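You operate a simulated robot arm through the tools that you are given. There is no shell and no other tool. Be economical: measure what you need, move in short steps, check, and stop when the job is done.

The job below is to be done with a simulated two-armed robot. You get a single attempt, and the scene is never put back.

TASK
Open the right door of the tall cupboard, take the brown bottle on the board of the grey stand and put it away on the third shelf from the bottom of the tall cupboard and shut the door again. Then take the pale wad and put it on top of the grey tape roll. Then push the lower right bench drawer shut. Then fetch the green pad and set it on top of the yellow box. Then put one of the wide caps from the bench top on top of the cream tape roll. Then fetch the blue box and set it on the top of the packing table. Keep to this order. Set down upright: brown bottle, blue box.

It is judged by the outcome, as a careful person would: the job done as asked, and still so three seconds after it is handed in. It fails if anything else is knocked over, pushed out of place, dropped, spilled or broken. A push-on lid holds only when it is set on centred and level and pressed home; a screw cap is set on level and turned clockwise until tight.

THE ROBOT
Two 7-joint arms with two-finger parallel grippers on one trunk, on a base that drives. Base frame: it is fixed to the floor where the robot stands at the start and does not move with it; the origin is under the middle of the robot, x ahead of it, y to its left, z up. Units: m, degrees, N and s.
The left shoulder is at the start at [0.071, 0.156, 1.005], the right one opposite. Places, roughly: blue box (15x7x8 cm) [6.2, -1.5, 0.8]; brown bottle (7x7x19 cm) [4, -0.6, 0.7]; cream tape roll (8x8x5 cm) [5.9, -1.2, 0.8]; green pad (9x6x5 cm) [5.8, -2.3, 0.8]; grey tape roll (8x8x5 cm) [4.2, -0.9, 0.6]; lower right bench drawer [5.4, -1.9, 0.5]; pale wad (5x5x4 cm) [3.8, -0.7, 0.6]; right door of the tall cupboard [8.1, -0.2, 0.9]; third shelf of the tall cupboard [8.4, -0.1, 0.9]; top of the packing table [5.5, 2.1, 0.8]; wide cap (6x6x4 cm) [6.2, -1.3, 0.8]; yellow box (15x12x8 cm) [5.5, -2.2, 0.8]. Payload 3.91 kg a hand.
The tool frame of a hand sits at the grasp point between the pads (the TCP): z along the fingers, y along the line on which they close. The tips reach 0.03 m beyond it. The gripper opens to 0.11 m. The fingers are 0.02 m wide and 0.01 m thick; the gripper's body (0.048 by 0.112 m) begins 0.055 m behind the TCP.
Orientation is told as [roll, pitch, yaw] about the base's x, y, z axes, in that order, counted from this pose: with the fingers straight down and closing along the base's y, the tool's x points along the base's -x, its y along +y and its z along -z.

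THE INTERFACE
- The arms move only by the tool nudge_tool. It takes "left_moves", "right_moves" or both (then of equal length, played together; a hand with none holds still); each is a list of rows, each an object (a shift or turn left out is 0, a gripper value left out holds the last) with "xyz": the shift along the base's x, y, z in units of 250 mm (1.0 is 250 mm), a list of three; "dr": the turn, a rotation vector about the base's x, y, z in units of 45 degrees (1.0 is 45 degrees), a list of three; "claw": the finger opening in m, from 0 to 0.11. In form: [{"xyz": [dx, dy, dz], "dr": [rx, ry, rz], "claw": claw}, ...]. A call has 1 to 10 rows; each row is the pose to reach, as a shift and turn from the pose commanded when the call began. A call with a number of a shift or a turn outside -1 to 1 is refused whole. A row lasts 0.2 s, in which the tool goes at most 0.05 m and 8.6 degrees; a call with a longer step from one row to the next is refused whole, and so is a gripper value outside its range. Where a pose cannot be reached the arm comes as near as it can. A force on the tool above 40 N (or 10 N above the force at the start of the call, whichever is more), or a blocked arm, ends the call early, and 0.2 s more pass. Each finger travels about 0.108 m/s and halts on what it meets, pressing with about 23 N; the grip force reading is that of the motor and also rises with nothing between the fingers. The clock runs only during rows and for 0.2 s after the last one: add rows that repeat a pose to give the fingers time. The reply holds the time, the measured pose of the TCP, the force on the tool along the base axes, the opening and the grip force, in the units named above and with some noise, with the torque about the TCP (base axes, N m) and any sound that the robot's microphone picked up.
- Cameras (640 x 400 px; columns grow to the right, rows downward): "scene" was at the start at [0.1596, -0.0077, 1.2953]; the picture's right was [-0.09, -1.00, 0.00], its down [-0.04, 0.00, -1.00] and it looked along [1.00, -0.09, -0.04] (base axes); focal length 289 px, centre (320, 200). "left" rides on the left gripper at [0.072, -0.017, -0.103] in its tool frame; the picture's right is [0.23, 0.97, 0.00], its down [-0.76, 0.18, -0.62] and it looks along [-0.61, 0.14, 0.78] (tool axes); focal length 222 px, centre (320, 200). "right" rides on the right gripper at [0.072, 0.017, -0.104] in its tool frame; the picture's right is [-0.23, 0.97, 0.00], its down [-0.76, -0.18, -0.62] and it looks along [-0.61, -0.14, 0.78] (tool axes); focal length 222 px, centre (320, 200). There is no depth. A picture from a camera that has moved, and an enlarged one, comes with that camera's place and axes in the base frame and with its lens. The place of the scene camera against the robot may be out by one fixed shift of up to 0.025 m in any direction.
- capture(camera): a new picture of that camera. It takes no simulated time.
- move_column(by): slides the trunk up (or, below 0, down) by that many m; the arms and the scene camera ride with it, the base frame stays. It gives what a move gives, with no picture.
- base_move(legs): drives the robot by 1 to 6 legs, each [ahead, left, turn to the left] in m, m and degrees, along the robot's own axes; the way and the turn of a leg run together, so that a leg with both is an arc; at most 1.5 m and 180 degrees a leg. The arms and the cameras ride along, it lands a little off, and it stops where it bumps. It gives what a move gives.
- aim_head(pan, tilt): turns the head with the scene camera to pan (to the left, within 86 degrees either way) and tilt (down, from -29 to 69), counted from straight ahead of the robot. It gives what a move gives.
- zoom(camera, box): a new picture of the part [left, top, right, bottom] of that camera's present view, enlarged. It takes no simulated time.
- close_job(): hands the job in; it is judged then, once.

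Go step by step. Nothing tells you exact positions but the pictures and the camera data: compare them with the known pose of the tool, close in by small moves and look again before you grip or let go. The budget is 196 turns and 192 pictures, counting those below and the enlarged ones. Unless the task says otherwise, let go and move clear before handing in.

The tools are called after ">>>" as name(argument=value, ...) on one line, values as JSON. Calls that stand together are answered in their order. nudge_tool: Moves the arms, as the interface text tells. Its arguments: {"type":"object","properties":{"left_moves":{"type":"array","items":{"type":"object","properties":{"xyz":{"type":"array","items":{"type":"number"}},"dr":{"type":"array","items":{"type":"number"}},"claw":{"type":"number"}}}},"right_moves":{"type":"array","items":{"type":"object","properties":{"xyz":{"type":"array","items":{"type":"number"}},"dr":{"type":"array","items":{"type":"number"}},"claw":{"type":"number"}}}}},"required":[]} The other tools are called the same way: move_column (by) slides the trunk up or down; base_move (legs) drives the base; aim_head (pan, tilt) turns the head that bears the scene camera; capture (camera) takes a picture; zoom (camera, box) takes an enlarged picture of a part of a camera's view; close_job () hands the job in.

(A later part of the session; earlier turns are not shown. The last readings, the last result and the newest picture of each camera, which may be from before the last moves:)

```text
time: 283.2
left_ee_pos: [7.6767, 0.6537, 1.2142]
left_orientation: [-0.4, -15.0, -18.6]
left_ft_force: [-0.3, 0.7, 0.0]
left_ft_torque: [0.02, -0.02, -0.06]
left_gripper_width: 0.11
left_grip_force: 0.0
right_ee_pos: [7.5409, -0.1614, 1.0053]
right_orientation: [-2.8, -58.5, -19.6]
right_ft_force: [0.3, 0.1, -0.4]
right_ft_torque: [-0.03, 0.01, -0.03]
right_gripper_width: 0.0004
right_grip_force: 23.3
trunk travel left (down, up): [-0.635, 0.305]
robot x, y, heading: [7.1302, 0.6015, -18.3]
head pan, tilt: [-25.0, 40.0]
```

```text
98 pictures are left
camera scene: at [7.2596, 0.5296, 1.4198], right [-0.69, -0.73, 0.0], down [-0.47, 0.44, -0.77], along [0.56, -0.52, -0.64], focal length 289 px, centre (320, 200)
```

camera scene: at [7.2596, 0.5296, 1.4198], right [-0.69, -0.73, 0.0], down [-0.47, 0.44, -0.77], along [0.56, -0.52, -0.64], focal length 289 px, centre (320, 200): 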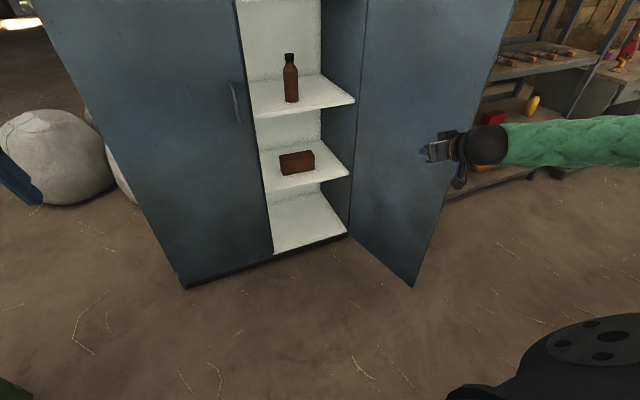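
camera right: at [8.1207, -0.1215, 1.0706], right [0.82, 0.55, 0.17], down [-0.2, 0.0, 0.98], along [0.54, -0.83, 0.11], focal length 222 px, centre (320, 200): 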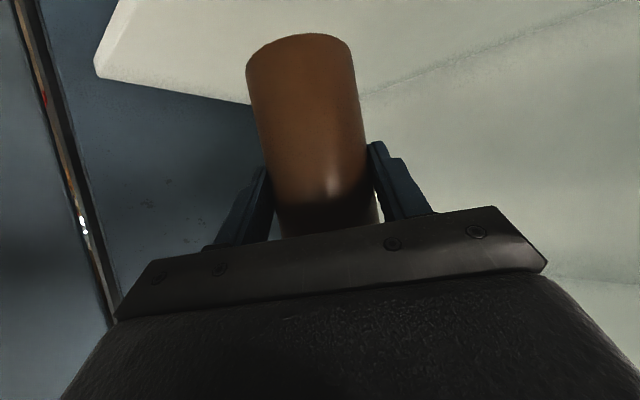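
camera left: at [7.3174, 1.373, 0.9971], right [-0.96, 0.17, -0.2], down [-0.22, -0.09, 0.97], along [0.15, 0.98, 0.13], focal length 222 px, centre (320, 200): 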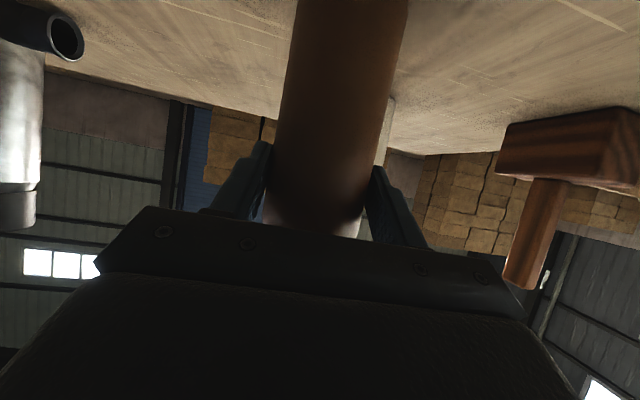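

The door is about 95° open, its edge near (f 7.32). I'll retract the hand slightly, strafe right so it passes in front of the door's edge to the outer side.

>>> nudge_tool(right_moves=[{"xyz": [-0.12, 0.03, 0]}, {"xyz": [-0.24, 0.05, 0]}, {"xyz": [-0.26, -0.08, 0]}, {"xyz": [-0.28, -0.2, 0]}, {"xyz": [-0.3, -0.3, 0]}])

>>> base_move(legs=[[0, -0.25, 0]])

>>> capture(camera="scene")

```text
time: 284.4
left_ee_pos: [7.6759, 0.6528, 1.2151]
left_orientation: [-0.5, -15.0, -18.4]
left_ft_force: [0.9, 0.8, -0.9]
left_ft_torque: [0.01, -0.05, -0.03]
left_gripper_width: 0.11
left_grip_force: 0.1
right_ee_pos: [7.4684, -0.2373, 1.0049]
right_orientation: [-2.9, -58.4, -19.9]
right_ft_force: [0.3, -0.3, -0.1]
right_ft_torque: [0.03, -0.02, -0.01]
right_gripper_width: 0.0003
right_grip_force: 22.6
trunk travel left (down, up): [-0.635, 0.305]
robot x, y, heading: [7.1345, 0.6037, -18.3]
head pan, tilt: [-25.0, 40.0]
```

```text
time: 286.2
left_ee_pos: [7.5967, 0.4128, 1.215]
left_orientation: [-0.5, -15.1, -18.4]
left_ft_force: [-0.4, -0.4, 0.1]
left_ft_torque: [0.0, 0.01, -0.03]
left_gripper_width: 0.1101
left_grip_force: 0.0
right_ee_pos: [7.3885, -0.4778, 1.0066]
right_orientation: [-2.8, -58.6, -19.9]
right_ft_force: [0.0, 0.2, 0.6]
right_ft_torque: [0.04, 0.02, 0.04]
right_gripper_width: 0.0
right_grip_force: 23.2
trunk travel left (down, up): [-0.635, 0.305]
robot x, y, heading: [7.056, 0.3625, -18.7]
head pan, tilt: [-25.0, 40.0]
```

```text
97 pictures are left
camera scene: at [7.1807, 0.2891, 1.4198], right [-0.69, -0.73, 0.0], down [-0.47, 0.44, -0.77], along [0.56, -0.52, -0.64], focal length 289 px, centre (320, 200)
```

scene: 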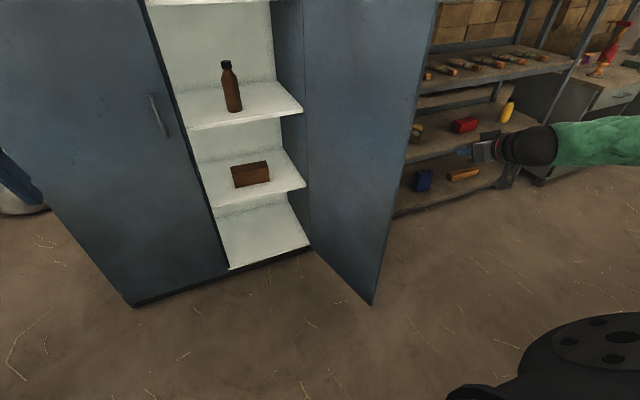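

The hand is on the door's outer side. I'll drive ahead 0.2 m and then sweep it left slowly to swing the door shut.

>>> base_move(legs=[[0.2, 0, 1.5]])

>>> nudge_tool(right_moves=[{"xyz": [0.02, 0.1, 0]}, {"xyz": [0.04, 0.2, 0]}, {"xyz": [0.06, 0.3, 0]}, {"xyz": [0.08, 0.4, 0]}, {"xyz": [0.11, 0.48, 0]}, {"xyz": [0.15, 0.56, 0]}, {"xyz": [0.19, 0.64, 0]}, {"xyz": [0.23, 0.72, 0]}, {"xyz": [0.27, 0.8, 0]}, {"xyz": [0.31, 0.88, 0]}])

>>> capture(camera="scene")

```text
time: 287.9
left_ee_pos: [7.7807, 0.3666, 1.2142]
left_orientation: [-0.4, -14.9, -17.1]
left_ft_force: [-0.1, 0.0, 0.2]
left_ft_torque: [-0.03, 0.0, -0.02]
left_gripper_width: 0.1101
left_grip_force: 0.1
right_ee_pos: [7.589, -0.5293, 1.0049]
right_orientation: [-3.1, -58.3, -18.3]
right_ft_force: [0.0, 0.5, -0.1]
right_ft_torque: [0.02, -0.01, -0.03]
right_gripper_width: 0.0
right_grip_force: 23.2
trunk travel left (down, up): [-0.635, 0.305]
robot x, y, heading: [7.2346, 0.3048, -17.2]
head pan, tilt: [-25.0, 40.0]
stopped in leg 1: the force on the tool passed its limit at 119 N (the readings are from after the stop); the commanded pose is now the measured one
```

```text
time: 289.1
left_ee_pos: [7.7779, 0.3679, 1.2144]
left_orientation: [-0.6, -15.1, -17.3]
left_ft_force: [0.4, 0.3, -0.1]
left_ft_torque: [0.04, -0.02, -0.05]
left_gripper_width: 0.1096
left_grip_force: 0.1
right_ee_pos: [7.6108, -0.4088, 1.0055]
right_orientation: [-3.4, -58.2, -18.2]
right_ft_force: [-24.9, 5.2, 4.1]
right_ft_torque: [-0.13, -1.09, 0.89]
right_gripper_width: 0.0
right_grip_force: 22.6
trunk travel left (down, up): [-0.635, 0.305]
robot x, y, heading: [7.236, 0.3069, -17.2]
head pan, tilt: [-25.0, 40.0]
stopped in row 6 (right hand): the force on the tool passed its limit at 50 N (the readings are from after the stop); the commanded pose is now the measured one
```

```text
96 pictures are left
camera scene: at [7.3635, 0.235, 1.4202], right [-0.67, -0.74, 0.0], down [-0.48, 0.43, -0.77], along [0.57, -0.51, -0.64], focal length 289 px, centre (320, 200)
```

scene: 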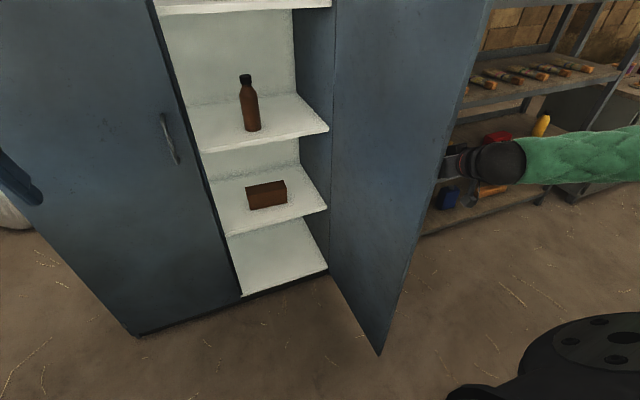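

The hand struck the door handle at that height. I'll back off, go below the handle (z≈0.80), and push on the flat door face there.

>>> nudge_tool(right_moves=[{"xyz": [-0.15, -0.05, 0]}, {"xyz": [-0.3, -0.15, 0]}, {"xyz": [-0.32, -0.25, -0.1]}, {"xyz": [-0.32, -0.25, -0.28]}, {"xyz": [-0.32, -0.25, -0.46]}, {"xyz": [-0.32, -0.25, -0.64]}, {"xyz": [-0.32, -0.25, -0.82]}, {"xyz": [-0.16, -0.27, -0.82]}, {"xyz": [0.0, -0.29, -0.82]}, {"xyz": [0.06, -0.3, -0.82]}])

>>> capture(camera="scene")

```text
time: 291.3
left_ee_pos: [7.7776, 0.3664, 1.2153]
left_orientation: [-0.5, -14.9, -17.3]
left_ft_force: [0.4, -0.4, -0.2]
left_ft_torque: [0.02, 0.04, 0.0]
left_gripper_width: 0.1099
left_grip_force: 0.0
right_ee_pos: [7.6045, -0.4927, 0.8266]
right_orientation: [-2.9, -58.0, -18.4]
right_ft_force: [0.4, 0.7, 0.5]
right_ft_torque: [-0.03, 0.02, -0.02]
right_gripper_width: 0.0
right_grip_force: 22.9
right hand out of reach, approached as far as the arm can: row 8, 9, 10
trunk travel left (down, up): [-0.635, 0.305]
robot x, y, heading: [7.2376, 0.3056, -16.9]
head pan, tilt: [-25.0, 40.0]
```

```text
95 pictures are left
camera scene: at [7.364, 0.2338, 1.4199], right [-0.67, -0.74, 0.0], down [-0.48, 0.43, -0.77], along [0.57, -0.51, -0.64], focal length 289 px, centre (320, 200)
```

scene: 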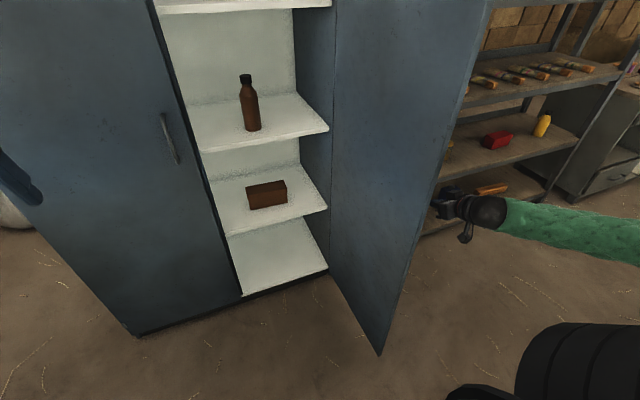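

Now at z≈0.83 on the outer side. I'll sweep left slowly.

>>> nudge_tool(right_moves=[{"xyz": [0.03, 0.096, 0]}, {"xyz": [0.06, 0.19, 0]}, {"xyz": [0.088, 0.287, 0]}, {"xyz": [0.117, 0.382, 0]}, {"xyz": [0.146, 0.478, 0]}, {"xyz": [0.21, 0.562, 0]}, {"xyz": [0.28, 0.646, 0]}, {"xyz": [0.348, 0.73, 0]}, {"xyz": [0.416, 0.814, 0]}, {"xyz": [0.483, 0.898, 0]}])

>>> capture(camera="scene")

```text
time: 292.9
left_ee_pos: [7.7806, 0.3661, 1.2139]
left_orientation: [-0.6, -15.0, -17.3]
left_ft_force: [-0.1, 0.7, 0.8]
left_ft_torque: [0.02, -0.02, 0.01]
left_gripper_width: 0.1098
left_grip_force: 0.0
right_ee_pos: [7.6187, -0.3931, 0.8743]
right_orientation: [-2.8, -56.8, -18.8]
right_ft_force: [-4.2, 0.8, -13.3]
right_ft_torque: [-0.97, -0.39, 0.24]
right_gripper_width: 0.0
right_grip_force: 22.7
right hand out of reach, approached as far as the arm can: row 1, 2, 3, 4, 5, 6, 7
trunk travel left (down, up): [-0.635, 0.305]
robot x, y, heading: [7.2361, 0.3049, -17.1]
head pan, tilt: [-25.0, 40.0]
stopped in row 7 (right hand): the force on the tool passed its limit at 86 N (the readings are from after the stop); the commanded pose is now the measured one
```

```text
94 pictures are left
camera scene: at [7.3658, 0.2338, 1.4197], right [-0.67, -0.74, 0.0], down [-0.48, 0.43, -0.77], along [0.57, -0.51, -0.64], focal length 289 px, centre (320, 200)
```

scene: 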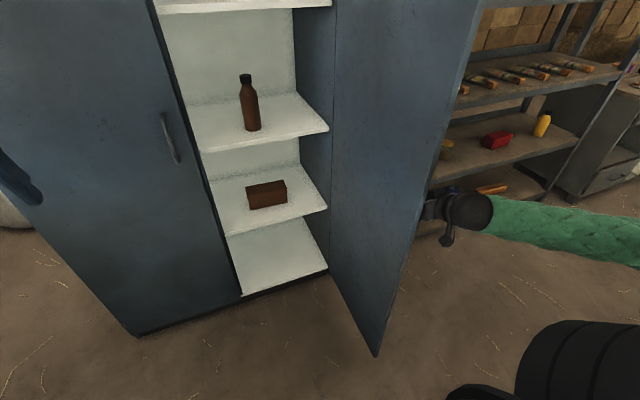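

The arm is too folded and drifted up into the handle. I'll ease off to the right, back the base by 0.13 m, and lower the trunk so the hand pushes well below the handle.

>>> nudge_tool(right_moves=[{"xyz": [-0.03, -0.1, -0.05]}, {"xyz": [-0.06, -0.2, -0.1]}, {"xyz": [-0.06, -0.28, -0.1]}])

>>> base_move(legs=[[-0.14, 0, 0]])

>>> move_column(by=-0.13)

>>> nudge_tool(right_moves=[{"xyz": [0.15, -0.045, 0]}, {"xyz": [0.3, -0.09, 0]}, {"xyz": [0.45, -0.135, 0]}, {"xyz": [0.55, -0.165, 0]}, {"xyz": [0.55, -0.165, 0]}])

>>> capture(camera="scene")

```text
time: 293.7
left_ee_pos: [7.7803, 0.3652, 1.2129]
left_orientation: [-0.6, -15.0, -17.2]
left_ft_force: [0.0, -0.1, -0.9]
left_ft_torque: [-0.01, -0.01, 0.03]
left_gripper_width: 0.1104
left_grip_force: 0.1
right_ee_pos: [7.6052, -0.4628, 0.8492]
right_orientation: [-2.6, -56.9, -18.8]
right_ft_force: [0.7, 0.1, -0.4]
right_ft_torque: [0.03, 0.02, 0.0]
right_gripper_width: 0.0
right_grip_force: 22.3
trunk travel left (down, up): [-0.635, 0.305]
robot x, y, heading: [7.2329, 0.3065, -17.3]
head pan, tilt: [-25.0, 40.0]
```

```text
time: 295.0
left_ee_pos: [7.6446, 0.4091, 1.2155]
left_orientation: [-0.6, -15.0, -17.2]
left_ft_force: [-0.6, -0.2, -0.1]
left_ft_torque: [0.0, -0.01, 0.01]
left_gripper_width: 0.11
left_grip_force: 0.1
right_ee_pos: [7.4692, -0.4206, 0.8516]
right_orientation: [-2.7, -57.0, -18.8]
right_ft_force: [-0.7, 0.0, -0.5]
right_ft_torque: [0.02, -0.01, 0.0]
right_gripper_width: 0.0
right_grip_force: 23.3
trunk travel left (down, up): [-0.635, 0.305]
robot x, y, heading: [7.1019, 0.3452, -17.1]
head pan, tilt: [-25.0, 40.0]
```

```text
time: 296.6
left_ee_pos: [7.6444, 0.4092, 1.0854]
left_orientation: [-0.5, -15.0, -17.2]
left_ft_force: [-0.3, -0.2, 1.0]
left_ft_torque: [-0.02, 0.02, -0.01]
left_gripper_width: 0.1101
left_grip_force: 0.1
right_ee_pos: [7.4712, -0.4205, 0.7211]
right_orientation: [-2.7, -56.9, -18.9]
right_ft_force: [0.1, -0.4, 0.7]
right_ft_torque: [0.0, 0.03, 0.02]
right_gripper_width: 0.0
right_grip_force: 23.5
trunk travel left (down, up): [-0.505, 0.435]
robot x, y, heading: [7.0974, 0.3475, -17.3]
head pan, tilt: [-25.0, 40.0]
```

```text
time: 298.0
left_ee_pos: [7.645, 0.4079, 1.0842]
left_orientation: [-0.5, -15.0, -17.2]
left_ft_force: [0.4, -0.4, -0.3]
left_ft_torque: [0.0, 0.05, 0.02]
left_gripper_width: 0.1099
left_grip_force: 0.1
right_ee_pos: [7.6866, -0.4868, 1.0215]
right_orientation: [2.2, -81.5, -23.5]
right_ft_force: [1.4, 0.2, -0.2]
right_ft_torque: [0.02, -0.03, -0.01]
right_gripper_width: 0.0
right_grip_force: 23.2
right hand out of reach, approached as far as the arm can: row 2, 3
trunk travel left (down, up): [-0.505, 0.435]
robot x, y, heading: [7.0996, 0.3457, -17.2]
head pan, tilt: [-25.0, 40.0]
stopped in row 5 (right hand): the arm was blocked; the commanded pose is now the measured one
```

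```text
93 pictures are left
camera scene: at [7.232, 0.2742, 1.2896], right [-0.67, -0.74, 0.0], down [-0.48, 0.43, -0.77], along [0.57, -0.51, -0.64], focal length 289 px, centre (320, 200)
```

scene: 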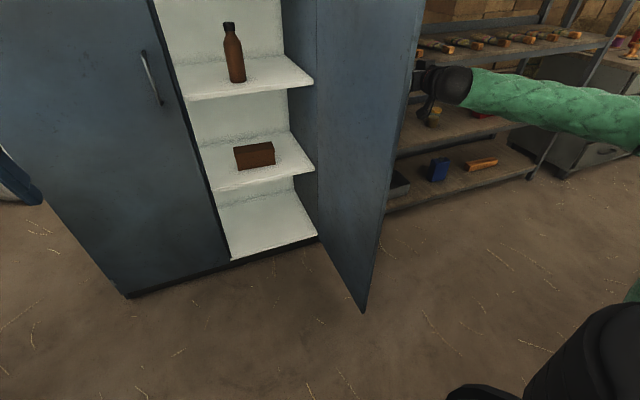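

The wrist flexed oddly at its limits. I'll withdraw it and go to the comfortable fingers-down pose, then use base motion to push the door.

>>> nudge_tool(right_moves=[{"xyz": [-0.12, 0.0, 0], "dr": [0.04, 0.13, 0]}, {"xyz": [-0.25, 0.02, 0], "dr": [0.08, 0.27, 0]}, {"xyz": [-0.4, 0.05, 0], "dr": [0.13, 0.42, 0]}, {"xyz": [-0.55, 0.1, 0], "dr": [0.18, 0.58, 0]}, {"xyz": [-0.65, 0.12, -0.05], "dr": [0.23, 0.75, 0]}, {"xyz": [-0.7, 0.13, -0.15], "dr": [0.29, 0.92, 0]}, {"xyz": [-0.7, 0.13, -0.25], "dr": [0.29, 0.95, 0]}])

>>> nudge_tool(right_moves=[{"xyz": [0, 0, -0.1], "dr": [0.04, 0.13, 0]}, {"xyz": [0, 0, -0.2], "dr": [0.08, 0.27, 0]}, {"xyz": [0, 0, -0.3], "dr": [0.13, 0.42, 0]}, {"xyz": [0, 0, -0.4], "dr": [0.18, 0.58, 0]}, {"xyz": [0, 0, -0.5], "dr": [0.23, 0.75, 0]}, {"xyz": [0, 0, -0.5], "dr": [0.23, 0.75, 0]}])

>>> capture(camera="scene")

```text
time: 299.6
left_ee_pos: [7.6456, 0.4079, 1.0834]
left_orientation: [-0.5, -15.0, -17.2]
left_ft_force: [-1.3, 0.0, 0.1]
left_ft_torque: [-0.02, 0.0, -0.01]
left_gripper_width: 0.1101
left_grip_force: 0.1
right_ee_pos: [7.5113, -0.454, 0.9588]
right_orientation: [-3.5, -36.6, -18.3]
right_ft_force: [0.0, -0.2, -0.5]
right_ft_torque: [-0.01, -0.01, 0.02]
right_gripper_width: 0.0
right_grip_force: 23.6
trunk travel left (down, up): [-0.505, 0.435]
robot x, y, heading: [7.0995, 0.3469, -17.1]
head pan, tilt: [-25.0, 40.0]
```

```text
time: 301.0
left_ee_pos: [7.6444, 0.4085, 1.0849]
left_orientation: [-0.5, -14.9, -17.3]
left_ft_force: [0.6, -0.9, 0.3]
left_ft_torque: [-0.04, -0.04, -0.05]
left_gripper_width: 0.1101
left_grip_force: 0.0
right_ee_pos: [7.51, -0.4535, 0.8362]
right_orientation: [-4.2, -1.5, -17.9]
right_ft_force: [0.3, -0.1, -0.2]
right_ft_torque: [-0.01, 0.0, -0.03]
right_gripper_width: 0.0
right_grip_force: 23.8
trunk travel left (down, up): [-0.505, 0.435]
robot x, y, heading: [7.0991, 0.3449, -17.1]
head pan, tilt: [-25.0, 40.0]
```

```text
92 pictures are left
camera scene: at [7.2302, 0.2758, 1.2899], right [-0.67, -0.74, 0.0], down [-0.48, 0.43, -0.77], along [0.57, -0.51, -0.64], focal length 289 px, centre (320, 200)
```

scene: 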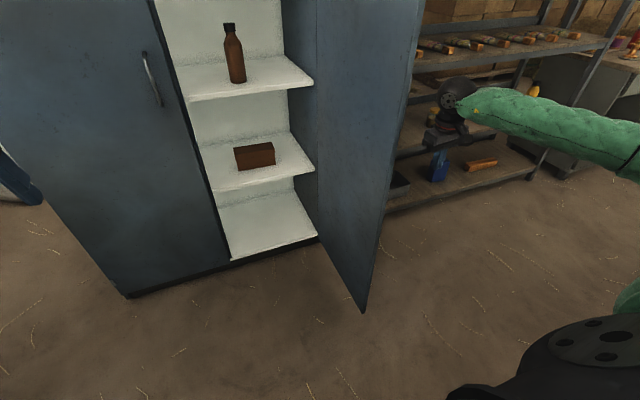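

Fingers now point down on the door's outer side. I'll lower the hand below the handle, drive ahead 0.15 m, and sweep left.

>>> nudge_tool(right_moves=[{"xyz": [0, 0, -0.15]}, {"xyz": [0, 0, -0.3]}, {"xyz": [0, 0, -0.45]}, {"xyz": [0, 0, -0.52]}])

>>> base_move(legs=[[0.15, 0, 0]])

>>> nudge_tool(right_moves=[{"xyz": [0.025, 0.08, 0]}, {"xyz": [0.05, 0.16, 0]}, {"xyz": [0.075, 0.24, 0]}, {"xyz": [0.1, 0.32, 0]}, {"xyz": [0.125, 0.4, 0]}, {"xyz": [0.15, 0.48, 0]}, {"xyz": [0.18, 0.56, 0]}, {"xyz": [0.21, 0.64, 0]}, {"xyz": [0.25, 0.72, 0]}, {"xyz": [0.29, 0.8, 0]}])

>>> capture(camera="scene")

```text
time: 302.0
left_ee_pos: [7.6455, 0.408, 1.0837]
left_orientation: [-0.5, -15.0, -17.2]
left_ft_force: [-0.6, -0.4, -0.1]
left_ft_torque: [0.01, 0.02, 0.02]
left_gripper_width: 0.1103
left_grip_force: 0.0
right_ee_pos: [7.5118, -0.4542, 0.7035]
right_orientation: [-4.2, -1.4, -17.9]
right_ft_force: [-0.7, 0.1, 0.7]
right_ft_torque: [0.02, 0.0, -0.01]
right_gripper_width: 0.0002
right_grip_force: 23.3
trunk travel left (down, up): [-0.505, 0.435]
robot x, y, heading: [7.1026, 0.3424, -17.3]
head pan, tilt: [-25.0, 40.0]
```

```text
time: 303.3
left_ee_pos: [7.7901, 0.3641, 1.0827]
left_orientation: [-0.5, -14.9, -17.1]
left_ft_force: [0.0, -0.1, -0.2]
left_ft_torque: [0.02, 0.0, 0.04]
left_gripper_width: 0.1102
left_grip_force: 0.0
right_ee_pos: [7.6572, -0.4968, 0.7032]
right_orientation: [-4.2, -1.4, -17.9]
right_ft_force: [-0.4, -0.3, -0.8]
right_ft_torque: [0.01, 0.0, -0.01]
right_gripper_width: 0.0
right_grip_force: 22.9
trunk travel left (down, up): [-0.505, 0.435]
robot x, y, heading: [7.2472, 0.3026, -16.8]
head pan, tilt: [-25.0, 40.0]
```

```text
time: 305.5
left_ee_pos: [7.7908, 0.3643, 1.0843]
left_orientation: [-0.5, -15.0, -17.3]
left_ft_force: [-0.9, 0.0, -0.1]
left_ft_torque: [0.02, 0.0, -0.03]
left_gripper_width: 0.1098
left_grip_force: 0.1
right_ee_pos: [7.728, -0.2959, 0.7038]
right_orientation: [-4.3, -1.3, -17.8]
right_ft_force: [0.4, -0.1, 0.3]
right_ft_torque: [0.0, 0.0, -0.01]
right_gripper_width: 0.0
right_grip_force: 23.3
trunk travel left (down, up): [-0.505, 0.435]
robot x, y, heading: [7.2474, 0.3038, -16.9]
head pan, tilt: [-25.0, 40.0]
```

```text
91 pictures are left
camera scene: at [7.3757, 0.2311, 1.2897], right [-0.67, -0.74, 0.0], down [-0.48, 0.43, -0.77], along [0.57, -0.51, -0.64], focal length 289 px, centre (320, 200)
```

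scene: 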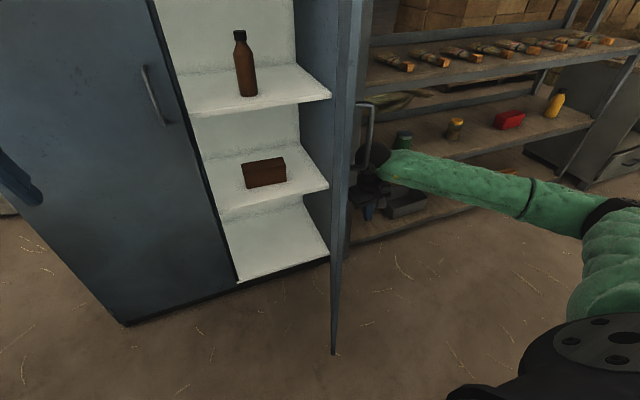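

The door is swinging well. I'll continue along the arc.

>>> nudge_tool(right_moves=[{"xyz": [0.026, 0.084, 0]}, {"xyz": [0.067, 0.164, 0]}, {"xyz": [0.115, 0.24, 0]}, {"xyz": [0.172, 0.316, 0]}, {"xyz": [0.236, 0.388, 0]}, {"xyz": [0.307, 0.458, 0]}, {"xyz": [0.383, 0.527, 0]}, {"xyz": [0.466, 0.594, 0]}, {"xyz": [0.552, 0.659, 0]}, {"xyz": [0.639, 0.724, 0]}])

>>> capture(camera="scene")

```text
time: 307.7
left_ee_pos: [7.7903, 0.365, 1.086]
left_orientation: [-0.6, -14.9, -17.2]
left_ft_force: [0.3, 0.7, 0.6]
left_ft_torque: [0.03, 0.03, -0.01]
left_gripper_width: 0.1098
left_grip_force: 0.1
right_ee_pos: [7.8893, -0.1157, 0.7029]
right_orientation: [-4.3, -1.4, -18.0]
right_ft_force: [0.3, 0.7, 0.3]
right_ft_torque: [0.01, 0.02, -0.01]
right_gripper_width: 0.0
right_grip_force: 23.3
trunk travel left (down, up): [-0.505, 0.435]
robot x, y, heading: [7.2431, 0.3034, -17.3]
head pan, tilt: [-25.0, 40.0]
```

```text
90 pictures are left
camera scene: at [7.376, 0.2314, 1.2897], right [-0.67, -0.74, 0.0], down [-0.48, 0.43, -0.77], along [0.57, -0.51, -0.64], focal length 289 px, centre (320, 200)
```

scene: 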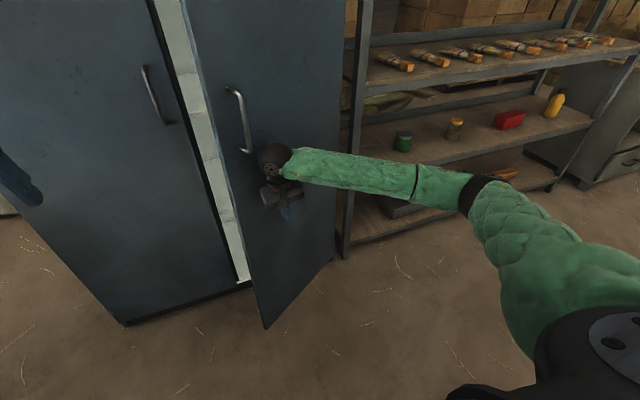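

Nearly closed. I'll push mostly forward now.

>>> nudge_tool(right_moves=[{"xyz": [0.08, 0.0, 0]}, {"xyz": [0.16, -0.01, 0]}, {"xyz": [0.24, -0.02, 0]}, {"xyz": [0.32, -0.03, 0]}, {"xyz": [0.4, -0.04, 0]}, {"xyz": [0.48, -0.05, 0]}, {"xyz": [0.56, -0.06, 0]}, {"xyz": [0.64, -0.07, 0]}])

>>> base_move(legs=[[0.08, 0, 0]])

>>> capture(camera="scene")

```text
time: 309.5
left_ee_pos: [7.7894, 0.3648, 1.0839]
left_orientation: [-0.6, -14.9, -17.1]
left_ft_force: [1.6, -0.4, -0.7]
left_ft_torque: [-0.04, -0.01, 0.04]
left_gripper_width: 0.11
left_grip_force: 0.1
right_ee_pos: [8.0488, -0.1337, 0.7048]
right_orientation: [-4.2, -1.4, -17.9]
right_ft_force: [-0.3, 0.2, -0.5]
right_ft_torque: [0.0, -0.05, 0.03]
right_gripper_width: 0.0
right_grip_force: 23.3
trunk travel left (down, up): [-0.505, 0.435]
robot x, y, heading: [7.2425, 0.304, -17.1]
head pan, tilt: [-25.0, 40.0]
```

```text
time: 310.6
left_ee_pos: [7.8458, 0.3469, 1.0839]
left_orientation: [-0.6, -14.9, -17.2]
left_ft_force: [0.4, 1.0, -0.1]
left_ft_torque: [-0.02, 0.0, -0.03]
left_gripper_width: 0.1103
left_grip_force: 0.0
right_ee_pos: [8.0998, -0.1486, 0.7062]
right_orientation: [-4.4, -0.7, -17.9]
right_ft_force: [-0.6, -0.1, 0.5]
right_ft_torque: [0.03, 0.0, 0.01]
right_gripper_width: 0.0
right_grip_force: 23.1
trunk travel left (down, up): [-0.505, 0.435]
robot x, y, heading: [7.3058, 0.2855, -17.3]
head pan, tilt: [-25.0, 40.0]
stopped in leg 1: the force on the tool passed its limit at 224 N (the readings are from after the stop); the commanded pose is now the measured one
```

```text
89 pictures are left
camera scene: at [7.4305, 0.2139, 1.2896], right [-0.67, -0.74, 0.0], down [-0.48, 0.43, -0.77], along [0.57, -0.51, -0.64], focal length 289 px, centre (320, 200)
```

scene: 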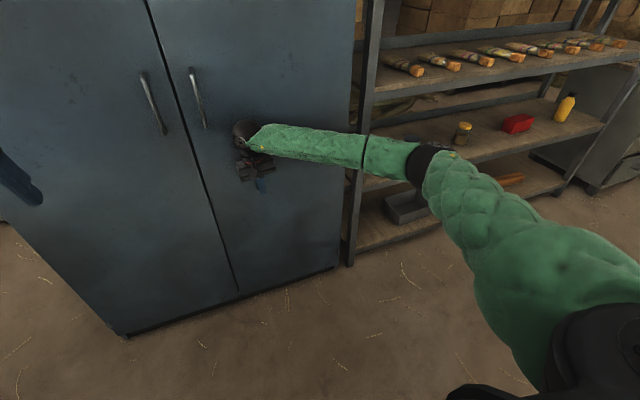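

The door is shut, flush with the left one. Now for the wad: I'll back away, raise the trunk and the right hand for the drive back along the bench.

>>> base_move(legs=[[-0.3, 0.2, 0]])

>>> move_column(by=0.4)

>>> nudge_tool(right_moves=[{"xyz": [-0.1, 0.03, 0.15]}, {"xyz": [-0.2, 0.06, 0.3]}, {"xyz": [-0.3, 0.09, 0.45]}, {"xyz": [-0.4, 0.12, 0.6]}, {"xyz": [-0.5, 0.15, 0.75]}, {"xyz": [-0.5, 0.15, 0.9]}])

>>> base_move(legs=[[-1.3, 0.1, 0], [0, -1.45, 0], [0, -1.45, 0], [0, -0.85, 0]])

>>> aim_head(pan=0, tilt=35)

>>> capture(camera="scene")

```text
time: 312.9
left_ee_pos: [7.6184, 0.6262, 1.0839]
left_orientation: [-0.7, -14.9, -17.1]
left_ft_force: [0.0, 0.7, 0.1]
left_ft_torque: [-0.02, -0.02, 0.01]
left_gripper_width: 0.1099
left_grip_force: 0.0
right_ee_pos: [7.8725, 0.1298, 0.7051]
right_orientation: [-4.3, -0.7, -17.9]
right_ft_force: [-0.2, 0.4, 0.7]
right_ft_torque: [0.02, 0.02, 0.0]
right_gripper_width: 0.0001
right_grip_force: 23.3
trunk travel left (down, up): [-0.505, 0.435]
robot x, y, heading: [7.0727, 0.5683, -17.3]
head pan, tilt: [-25.0, 40.0]
```

```text
time: 316.7
left_ee_pos: [7.6201, 0.6252, 1.4829]
left_orientation: [-0.6, -14.9, -17.1]
left_ft_force: [0.4, 0.2, -0.5]
left_ft_torque: [-0.02, -0.02, -0.05]
left_gripper_width: 0.1101
left_grip_force: 0.1
right_ee_pos: [7.8727, 0.1293, 1.1045]
right_orientation: [-4.4, -0.6, -18.0]
right_ft_force: [0.7, -0.1, 0.0]
right_ft_torque: [-0.04, -0.01, -0.02]
right_gripper_width: 0.0
right_grip_force: 22.9
trunk travel left (down, up): [-0.905, 0.035]
robot x, y, heading: [7.0721, 0.5611, -17.0]
head pan, tilt: [-25.0, 40.0]
```

```text
time: 318.1
left_ee_pos: [7.6191, 0.6256, 1.4819]
left_orientation: [-0.5, -15.0, -17.1]
left_ft_force: [-0.1, 0.0, -0.9]
left_ft_torque: [0.01, 0.03, -0.01]
left_gripper_width: 0.1101
left_grip_force: 0.2
right_ee_pos: [7.7479, 0.168, 1.3293]
right_orientation: [-4.4, -0.6, -18.0]
right_ft_force: [0.1, -0.5, -0.4]
right_ft_torque: [0.01, 0.0, -0.01]
right_gripper_width: 0.0
right_grip_force: 23.4
trunk travel left (down, up): [-0.905, 0.035]
robot x, y, heading: [7.0743, 0.5649, -17.1]
head pan, tilt: [-25.0, 40.0]
```

```text
time: 342.3
left_ee_pos: [5.3534, -2.4637, 1.4843]
left_orientation: [-0.6, -14.9, -15.9]
left_ft_force: [0.3, 0.0, 0.1]
left_ft_torque: [-0.01, 0.01, 0.0]
left_gripper_width: 0.11
left_grip_force: 0.2
right_ee_pos: [5.4923, -2.9185, 1.33]
right_orientation: [-4.4, -0.7, -16.6]
right_ft_force: [-0.6, 0.7, -0.1]
right_ft_torque: [0.02, 0.01, 0.0]
right_gripper_width: 0.0001
right_grip_force: 23.2
trunk travel left (down, up): [-0.905, 0.035]
robot x, y, heading: [4.8086, -2.5372, -15.9]
head pan, tilt: [-25.0, 40.0]
```

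```text
time: 343.2
left_ee_pos: [5.3536, -2.4637, 1.4833]
left_orientation: [-0.6, -15.0, -15.9]
left_ft_force: [1.8, -0.3, -0.1]
left_ft_torque: [0.02, 0.02, 0.0]
left_gripper_width: 0.1098
left_grip_force: 0.0
right_ee_pos: [5.4928, -2.92, 1.3293]
right_orientation: [-4.4, -0.7, -16.5]
right_ft_force: [-0.3, 0.5, 0.2]
right_ft_torque: [0.01, -0.01, -0.01]
right_gripper_width: 0.0
right_grip_force: 22.3
trunk travel left (down, up): [-0.905, 0.035]
robot x, y, heading: [4.8155, -2.539, -15.7]
head pan, tilt: [0.0, 35.0]
```

```text
88 pictures are left
camera scene: at [4.9622, -2.5748, 1.6973], right [-0.27, -0.96, 0.0], down [-0.55, 0.16, -0.82], along [0.79, -0.22, -0.57], focal length 289 px, centre (320, 200)
```

scene: 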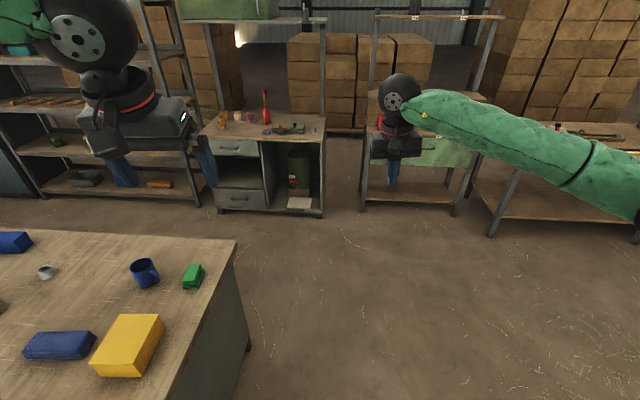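

I'm at the bench's right end; the green pad, yellow box and mug are visible. Next is the cart's right end again: I'll set the arms, then drive there and turn left.

>>> nudge_tool(right_moves=[{"xyz": [-0.115, -0.14, 0]}, {"xyz": [-0.23, -0.28, 0]}, {"xyz": [-0.345, -0.42, 0]}, {"xyz": [-0.46, -0.56, 0]}, {"xyz": [-0.575, -0.7, 0]}, {"xyz": [-0.69, -0.84, 0]}, {"xyz": [-0.8, -0.98, 0]}], left_moves=[{"dr": [0.03, 0.11, 0]}, {"dr": [0.06, 0.22, 0]}, {"dr": [0.09, 0.32, 0]}, {"dr": [0.09, 0.32, 0]}, {"dr": [0.09, 0.32, 0]}, {"dr": [0.09, 0.32, 0]}, {"dr": [0.09, 0.32, 0]}])

>>> base_move(legs=[[-1.12, 0.12, 0], [0, 0, 44], [0, 0, 43.7]])

>>> move_column(by=-0.4)

>>> capture(camera="scene")

```text
time: 344.8
left_ee_pos: [5.3509, -2.4643, 1.4855]
left_orientation: [-0.5, 0.0, -15.8]
left_ft_force: [0.3, 0.2, 0.3]
left_ft_torque: [-0.03, -0.01, 0.02]
left_gripper_width: 0.1101
left_grip_force: 0.1
right_ee_pos: [5.2916, -3.1637, 1.3294]
right_orientation: [-4.3, -0.7, -16.5]
right_ft_force: [0.6, -0.6, -0.6]
right_ft_torque: [-0.01, -0.03, -0.02]
right_gripper_width: 0.0
right_grip_force: 23.4
trunk travel left (down, up): [-0.905, 0.035]
robot x, y, heading: [4.8108, -2.539, -16.0]
head pan, tilt: [0.0, 35.0]
```

```text
time: 354.6
left_ee_pos: [3.6989, -1.5694, 1.4841]
left_orientation: [-0.6, 0.0, 72.0]
left_ft_force: [-0.3, 0.0, 0.0]
left_ft_torque: [0.0, -0.02, -0.02]
left_gripper_width: 0.1097
left_grip_force: 0.1
right_ee_pos: [4.3943, -1.6556, 1.3283]
right_orientation: [-4.3, -0.7, 71.1]
right_ft_force: [-0.6, 1.1, 0.1]
right_ft_torque: [-0.01, -0.03, 0.02]
right_gripper_width: 0.0
right_grip_force: 23.3
trunk travel left (down, up): [-0.905, 0.035]
robot x, y, heading: [3.7505, -2.1149, 72.2]
head pan, tilt: [0.0, 35.0]
```

```text
time: 358.5
left_ee_pos: [3.6978, -1.5696, 1.0829]
left_orientation: [-0.6, 0.2, 71.9]
left_ft_force: [0.8, 0.3, -0.1]
left_ft_torque: [0.0, 0.01, -0.01]
left_gripper_width: 0.11
left_grip_force: 0.0
right_ee_pos: [4.3948, -1.6554, 0.9288]
right_orientation: [-4.3, -0.6, 71.2]
right_ft_force: [0.5, -0.4, -0.1]
right_ft_torque: [0.03, -0.03, 0.01]
right_gripper_width: 0.0001
right_grip_force: 22.6
trunk travel left (down, up): [-0.505, 0.435]
robot x, y, heading: [3.752, -2.112, 72.0]
head pan, tilt: [0.0, 35.0]
```

```text
87 pictures are left
camera scene: at [3.8124, -1.9817, 1.2974], right [0.95, -0.31, 0.0], down [-0.18, -0.55, -0.82], along [0.25, 0.78, -0.57], focal length 289 px, centre (320, 200)
```

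scene: 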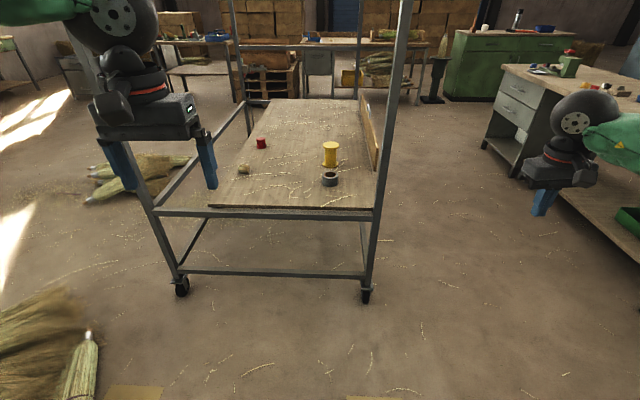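

Aligned as before. I'll drive in 0.64 m, with the right hand passing outside the rear post.

>>> base_move(legs=[[0.64, -0.02, 0]])

>>> nudge_tool(left_moves=[{"xyz": [0.04, 0.15, -0.05]}, {"xyz": [0.08, 0.3, -0.1]}, {"xyz": [0.07, 0.45, -0.2]}, {"xyz": [0.02, 0.55, -0.35]}, {"xyz": [-0.06, 0.62, -0.5]}, {"xyz": [-0.14, 0.68, -0.62]}, {"xyz": [-0.2, 0.7, -0.75]}])

>>> capture(camera="scene")

>>> capture(camera="left")

```text
time: 362.0
left_ee_pos: [3.9151, -0.9707, 1.0835]
left_orientation: [-0.6, 0.1, 71.9]
left_ft_force: [-0.1, -0.1, 0.0]
left_ft_torque: [0.0, 0.02, 0.02]
left_gripper_width: 0.1099
left_grip_force: 0.1
right_ee_pos: [4.6115, -1.0578, 0.9278]
right_orientation: [-4.3, -0.6, 71.2]
right_ft_force: [0.5, 0.1, 0.8]
right_ft_torque: [-0.02, -0.02, 0.01]
right_gripper_width: 0.0
right_grip_force: 23.2
trunk travel left (down, up): [-0.505, 0.435]
robot x, y, heading: [3.9668, -1.5177, 72.1]
head pan, tilt: [0.0, 35.0]
```

```text
time: 363.6
left_ee_pos: [3.8638, -0.796, 0.8955]
left_orientation: [-0.6, 0.1, 71.8]
left_ft_force: [0.6, 0.8, 0.4]
left_ft_torque: [-0.01, 0.02, 0.0]
left_gripper_width: 0.11
left_grip_force: 0.0
right_ee_pos: [4.6109, -1.0577, 0.9289]
right_orientation: [-4.4, -0.5, 71.1]
right_ft_force: [0.8, 0.3, 0.2]
right_ft_torque: [-0.01, 0.0, 0.03]
right_gripper_width: 0.0002
right_grip_force: 23.1
trunk travel left (down, up): [-0.505, 0.435]
robot x, y, heading: [3.9667, -1.5207, 71.6]
head pan, tilt: [0.0, 35.0]
```

```text
86 pictures are left
camera scene: at [4.0282, -1.3836, 1.2973], right [0.95, -0.31, 0.0], down [-0.18, -0.55, -0.82], along [0.26, 0.78, -0.57], focal length 289 px, centre (320, 200)
```

scene: 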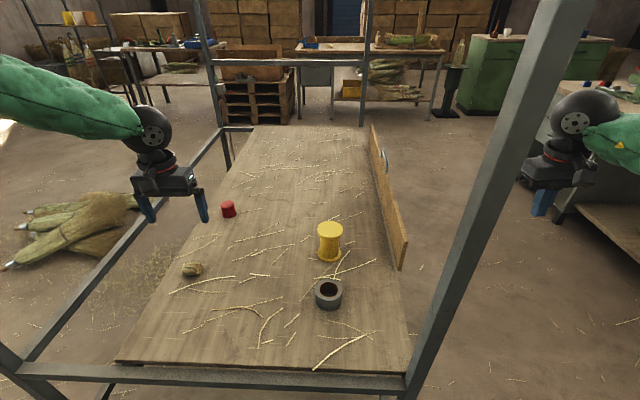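

```text
85 pictures are left
camera left: at [3.8564, -0.8696, 1.0001], right [-1.0, 0.09, -0.01], down [0.06, 0.78, 0.62], along [0.06, 0.62, -0.78], focal length 222 px, centre (320, 200)
```

left: 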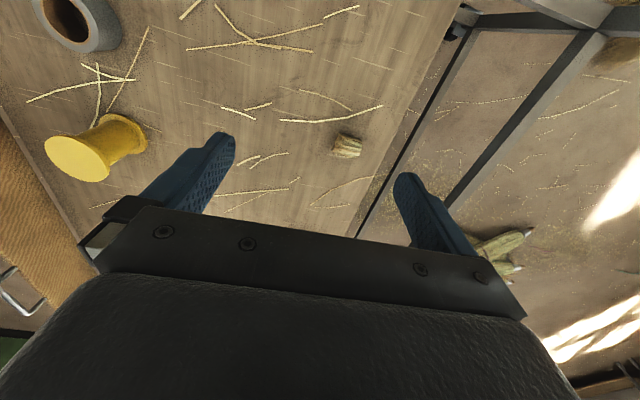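

The wad is at about (3.83, −0.69). I'll move the left hand above it and look again.

>>> nudge_tool(left_moves=[{"xyz": [-0.05, 0.15, 0]}, {"xyz": [-0.1, 0.3, -0.05]}, {"xyz": [-0.136, 0.42, -0.15]}, {"xyz": [-0.136, 0.42, -0.3]}, {"xyz": [-0.136, 0.42, -0.42]}, {"xyz": [-0.136, 0.42, -0.5]}, {"xyz": [-0.136, 0.42, -0.5]}])

>>> capture(camera="left")

>>> zoom(camera="scene", box=[110, 200, 350, 350])

```text
time: 365.2
left_ee_pos: [3.8303, -0.6921, 0.7719]
left_orientation: [-0.5, 0.2, 71.8]
left_ft_force: [0.8, -0.9, -0.4]
left_ft_torque: [0.03, 0.04, 0.02]
left_gripper_width: 0.1099
left_grip_force: 0.1
right_ee_pos: [4.6123, -1.0588, 0.9296]
right_orientation: [-4.4, -0.7, 71.0]
right_ft_force: [0.0, -0.1, -0.6]
right_ft_torque: [-0.01, -0.01, 0.02]
right_gripper_width: 0.0001
right_grip_force: 22.9
trunk travel left (down, up): [-0.505, 0.435]
robot x, y, heading: [3.9653, -1.5109, 71.8]
head pan, tilt: [0.0, 35.0]
```

```text
84 pictures are left
camera left: at [3.8227, -0.7653, 0.876], right [-1.0, 0.09, -0.01], down [0.06, 0.78, 0.62], along [0.06, 0.62, -0.78], focal length 222 px, centre (320, 200)
```

left: 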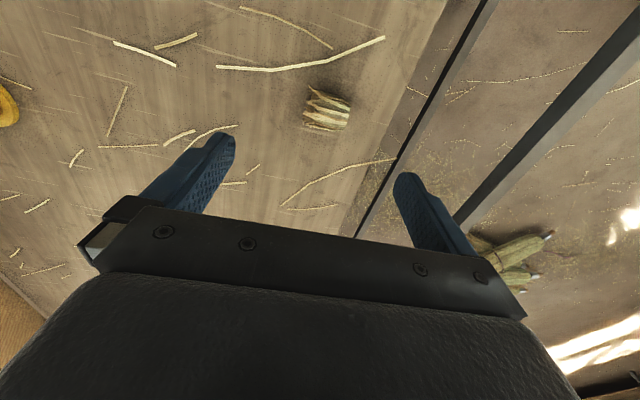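

```text
2.67 times, centred on (230, 275) of scene
camera zoom: at [4.0285, -1.3845, 1.2973], right [0.95, -0.31, 0.0], down [-0.18, -0.55, -0.82], along [0.26, 0.78, -0.57], focal length 771 px, centre (560, 0)
```

zoom: 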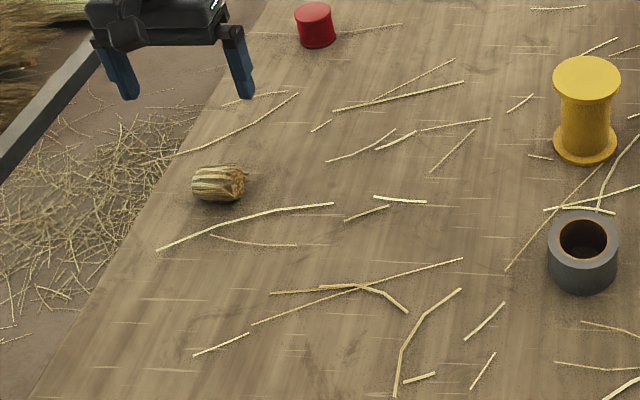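

The wad is almost directly below the hand (7 mm off). I'll descend and grip it.

>>> nudge_tool(left_moves=[{"xyz": [-0.028, 0.02, -0.15]}, {"xyz": [-0.028, 0.02, -0.3]}, {"xyz": [-0.028, 0.02, -0.45]}, {"xyz": [-0.028, 0.02, -0.55]}, {"xyz": [-0.028, 0.02, -0.585], "claw": 0.09}, {"xyz": [-0.028, 0.02, -0.585], "claw": 0.07}, {"xyz": [-0.028, 0.02, -0.585], "claw": 0.05}, {"xyz": [-0.028, 0.02, -0.585], "claw": 0.03}, {"xyz": [-0.028, 0.02, -0.585], "claw": 0.03}])

>>> zoom(camera="scene", box=[110, 200, 350, 350])

```text
time: 367.2
left_ee_pos: [3.8226, -0.6874, 0.6258]
left_orientation: [-0.5, 0.0, 71.8]
left_ft_force: [0.6, 0.0, 1.0]
left_ft_torque: [0.05, -0.03, 0.0]
left_gripper_width: 0.0422
left_grip_force: 23.1
right_ee_pos: [4.6102, -1.06, 0.9282]
right_orientation: [-4.4, -0.7, 71.1]
right_ft_force: [0.5, -0.1, -0.3]
right_ft_torque: [-0.01, -0.01, 0.01]
right_gripper_width: 0.0
right_grip_force: 23.0
trunk travel left (down, up): [-0.505, 0.435]
robot x, y, heading: [3.9681, -1.5148, 71.9]
head pan, tilt: [0.0, 35.0]
```

```text
2.67 times, centred on (230, 275) of scene
camera zoom: at [4.0286, -1.3843, 1.2973], right [0.95, -0.31, 0.0], down [-0.18, -0.55, -0.82], along [0.26, 0.78, -0.57], focal length 771 px, centre (560, 0)
```

zoom: 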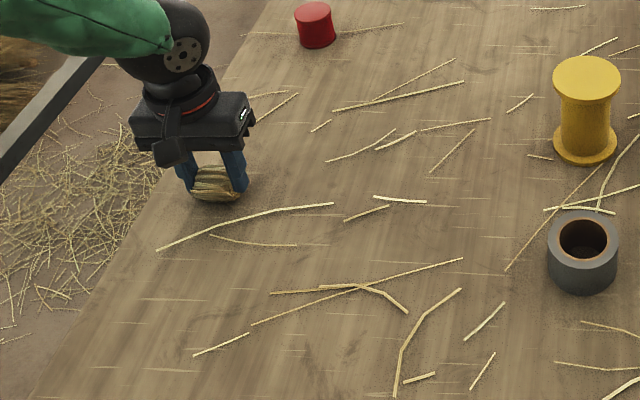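

The wad is gripped. I'll lift it and carry it over toward the grey tape roll at about (4.195, −0.927).

>>> nudge_tool(left_moves=[{"xyz": [0, 0, 0.18]}, {"xyz": [0, 0, 0.36]}, {"xyz": [0, 0, 0.54]}, {"xyz": [0.15, -0.096, 0.54]}, {"xyz": [0.3, -0.19, 0.54]}, {"xyz": [0.45, -0.29, 0.54]}, {"xyz": [0.6, -0.385, 0.54]}, {"xyz": [0.75, -0.48, 0.54]}])

>>> nudge_tool(left_moves=[{"xyz": [0.15, -0.096, 0]}, {"xyz": [0.3, -0.19, 0]}, {"xyz": [0.45, -0.29, 0]}, {"xyz": [0.6, -0.385, 0]}, {"xyz": [0.74, -0.48, 0]}, {"xyz": [0.74, -0.48, 0]}])

>>> capture(camera="left")

>>> zoom(camera="scene", box=[200, 200, 440, 350])

```text
time: 369.0
left_ee_pos: [4.0084, -0.8039, 0.7597]
left_orientation: [-0.6, 0.1, 72.0]
left_ft_force: [0.3, 0.1, -0.7]
left_ft_torque: [-0.02, -0.03, -0.01]
left_gripper_width: 0.0418
left_grip_force: 23.0
right_ee_pos: [4.6122, -1.0587, 0.9284]
right_orientation: [-4.4, -0.6, 71.1]
right_ft_force: [0.4, 0.8, 0.1]
right_ft_torque: [0.01, 0.02, -0.01]
right_gripper_width: 0.0002
right_grip_force: 22.2
trunk travel left (down, up): [-0.505, 0.435]
robot x, y, heading: [3.9642, -1.5175, 71.9]
head pan, tilt: [0.0, 35.0]
```

```text
time: 370.4
left_ee_pos: [4.0836, -0.9108, 0.8142]
left_orientation: [-0.6, 0.1, 71.8]
left_ft_force: [-0.3, 0.0, -0.4]
left_ft_torque: [-0.02, -0.01, 0.01]
left_gripper_width: 0.0419
left_grip_force: 22.9
left hand out of reach, approached as far as the arm can: row 2, 3, 4, 5, 6
right_ee_pos: [4.6123, -1.0598, 0.929]
right_orientation: [-4.4, -0.7, 71.0]
right_ft_force: [-0.5, -0.7, -0.8]
right_ft_torque: [-0.01, 0.02, 0.0]
right_gripper_width: 0.0
right_grip_force: 22.6
trunk travel left (down, up): [-0.505, 0.435]
robot x, y, heading: [3.9648, -1.5189, 72.1]
head pan, tilt: [0.0, 35.0]
```

```text
81 pictures are left
camera left: at [4.0769, -0.985, 0.9175], right [-1.0, 0.09, -0.01], down [0.06, 0.78, 0.62], along [0.06, 0.62, -0.78], focal length 222 px, centre (320, 200)
```

left: 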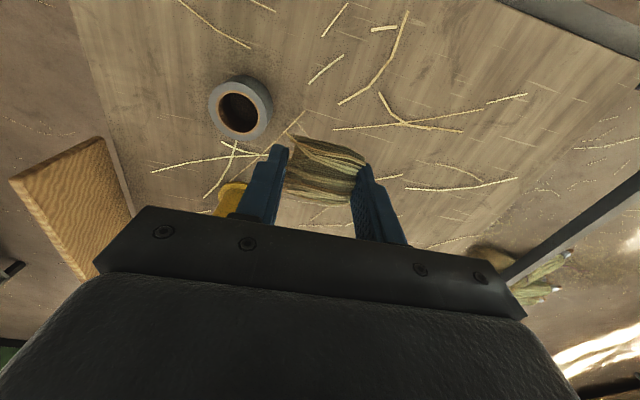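

```text
2.67 times, centred on (320, 275) of scene
camera zoom: at [4.0285, -1.3841, 1.2973], right [0.95, -0.31, 0.0], down [-0.18, -0.55, -0.82], along [0.26, 0.78, -0.57], focal length 771 px, centre (320, 0)
```

zoom: 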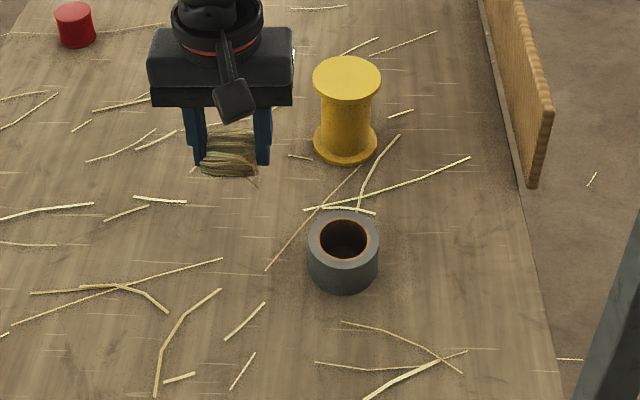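

The left arm can't cross further right here. I'll move the base back 0.12 m and right 0.08 m, so that the tape roll lies in easy reach.

>>> base_move(legs=[[-0.12, -0.08, 0]])

>>> nudge_tool(left_moves=[{"xyz": [0, 0, 0]}, {"xyz": [0, 0, 0]}])

```text
time: 371.8
left_ee_pos: [4.1234, -1.0524, 0.8134]
left_orientation: [-0.5, -0.1, 72.0]
left_ft_force: [0.0, -0.3, -0.1]
left_ft_torque: [0.01, -0.02, 0.04]
left_gripper_width: 0.0417
left_grip_force: 22.7
right_ee_pos: [4.6501, -1.1991, 0.9289]
right_orientation: [-4.3, -0.8, 71.2]
right_ft_force: [-0.1, -0.5, -0.2]
right_ft_torque: [0.01, 0.01, -0.01]
right_gripper_width: 0.0003
right_grip_force: 22.8
trunk travel left (down, up): [-0.505, 0.435]
robot x, y, heading: [4.0063, -1.6544, 71.8]
head pan, tilt: [0.0, 35.0]
```

```text
time: 372.4
left_ee_pos: [4.1231, -1.0503, 0.8133]
left_orientation: [-0.6, 0.2, 72.0]
left_ft_force: [-0.2, 0.1, 0.2]
left_ft_torque: [0.0, 0.02, 0.01]
left_gripper_width: 0.0419
left_grip_force: 23.0
right_ee_pos: [4.6497, -1.198, 0.9289]
right_orientation: [-4.5, -0.7, 71.1]
right_ft_force: [0.1, 1.1, 0.2]
right_ft_torque: [0.01, 0.01, 0.0]
right_gripper_width: 0.0002
right_grip_force: 23.1
trunk travel left (down, up): [-0.505, 0.435]
robot x, y, heading: [4.0062, -1.6577, 72.1]
head pan, tilt: [0.0, 35.0]
```

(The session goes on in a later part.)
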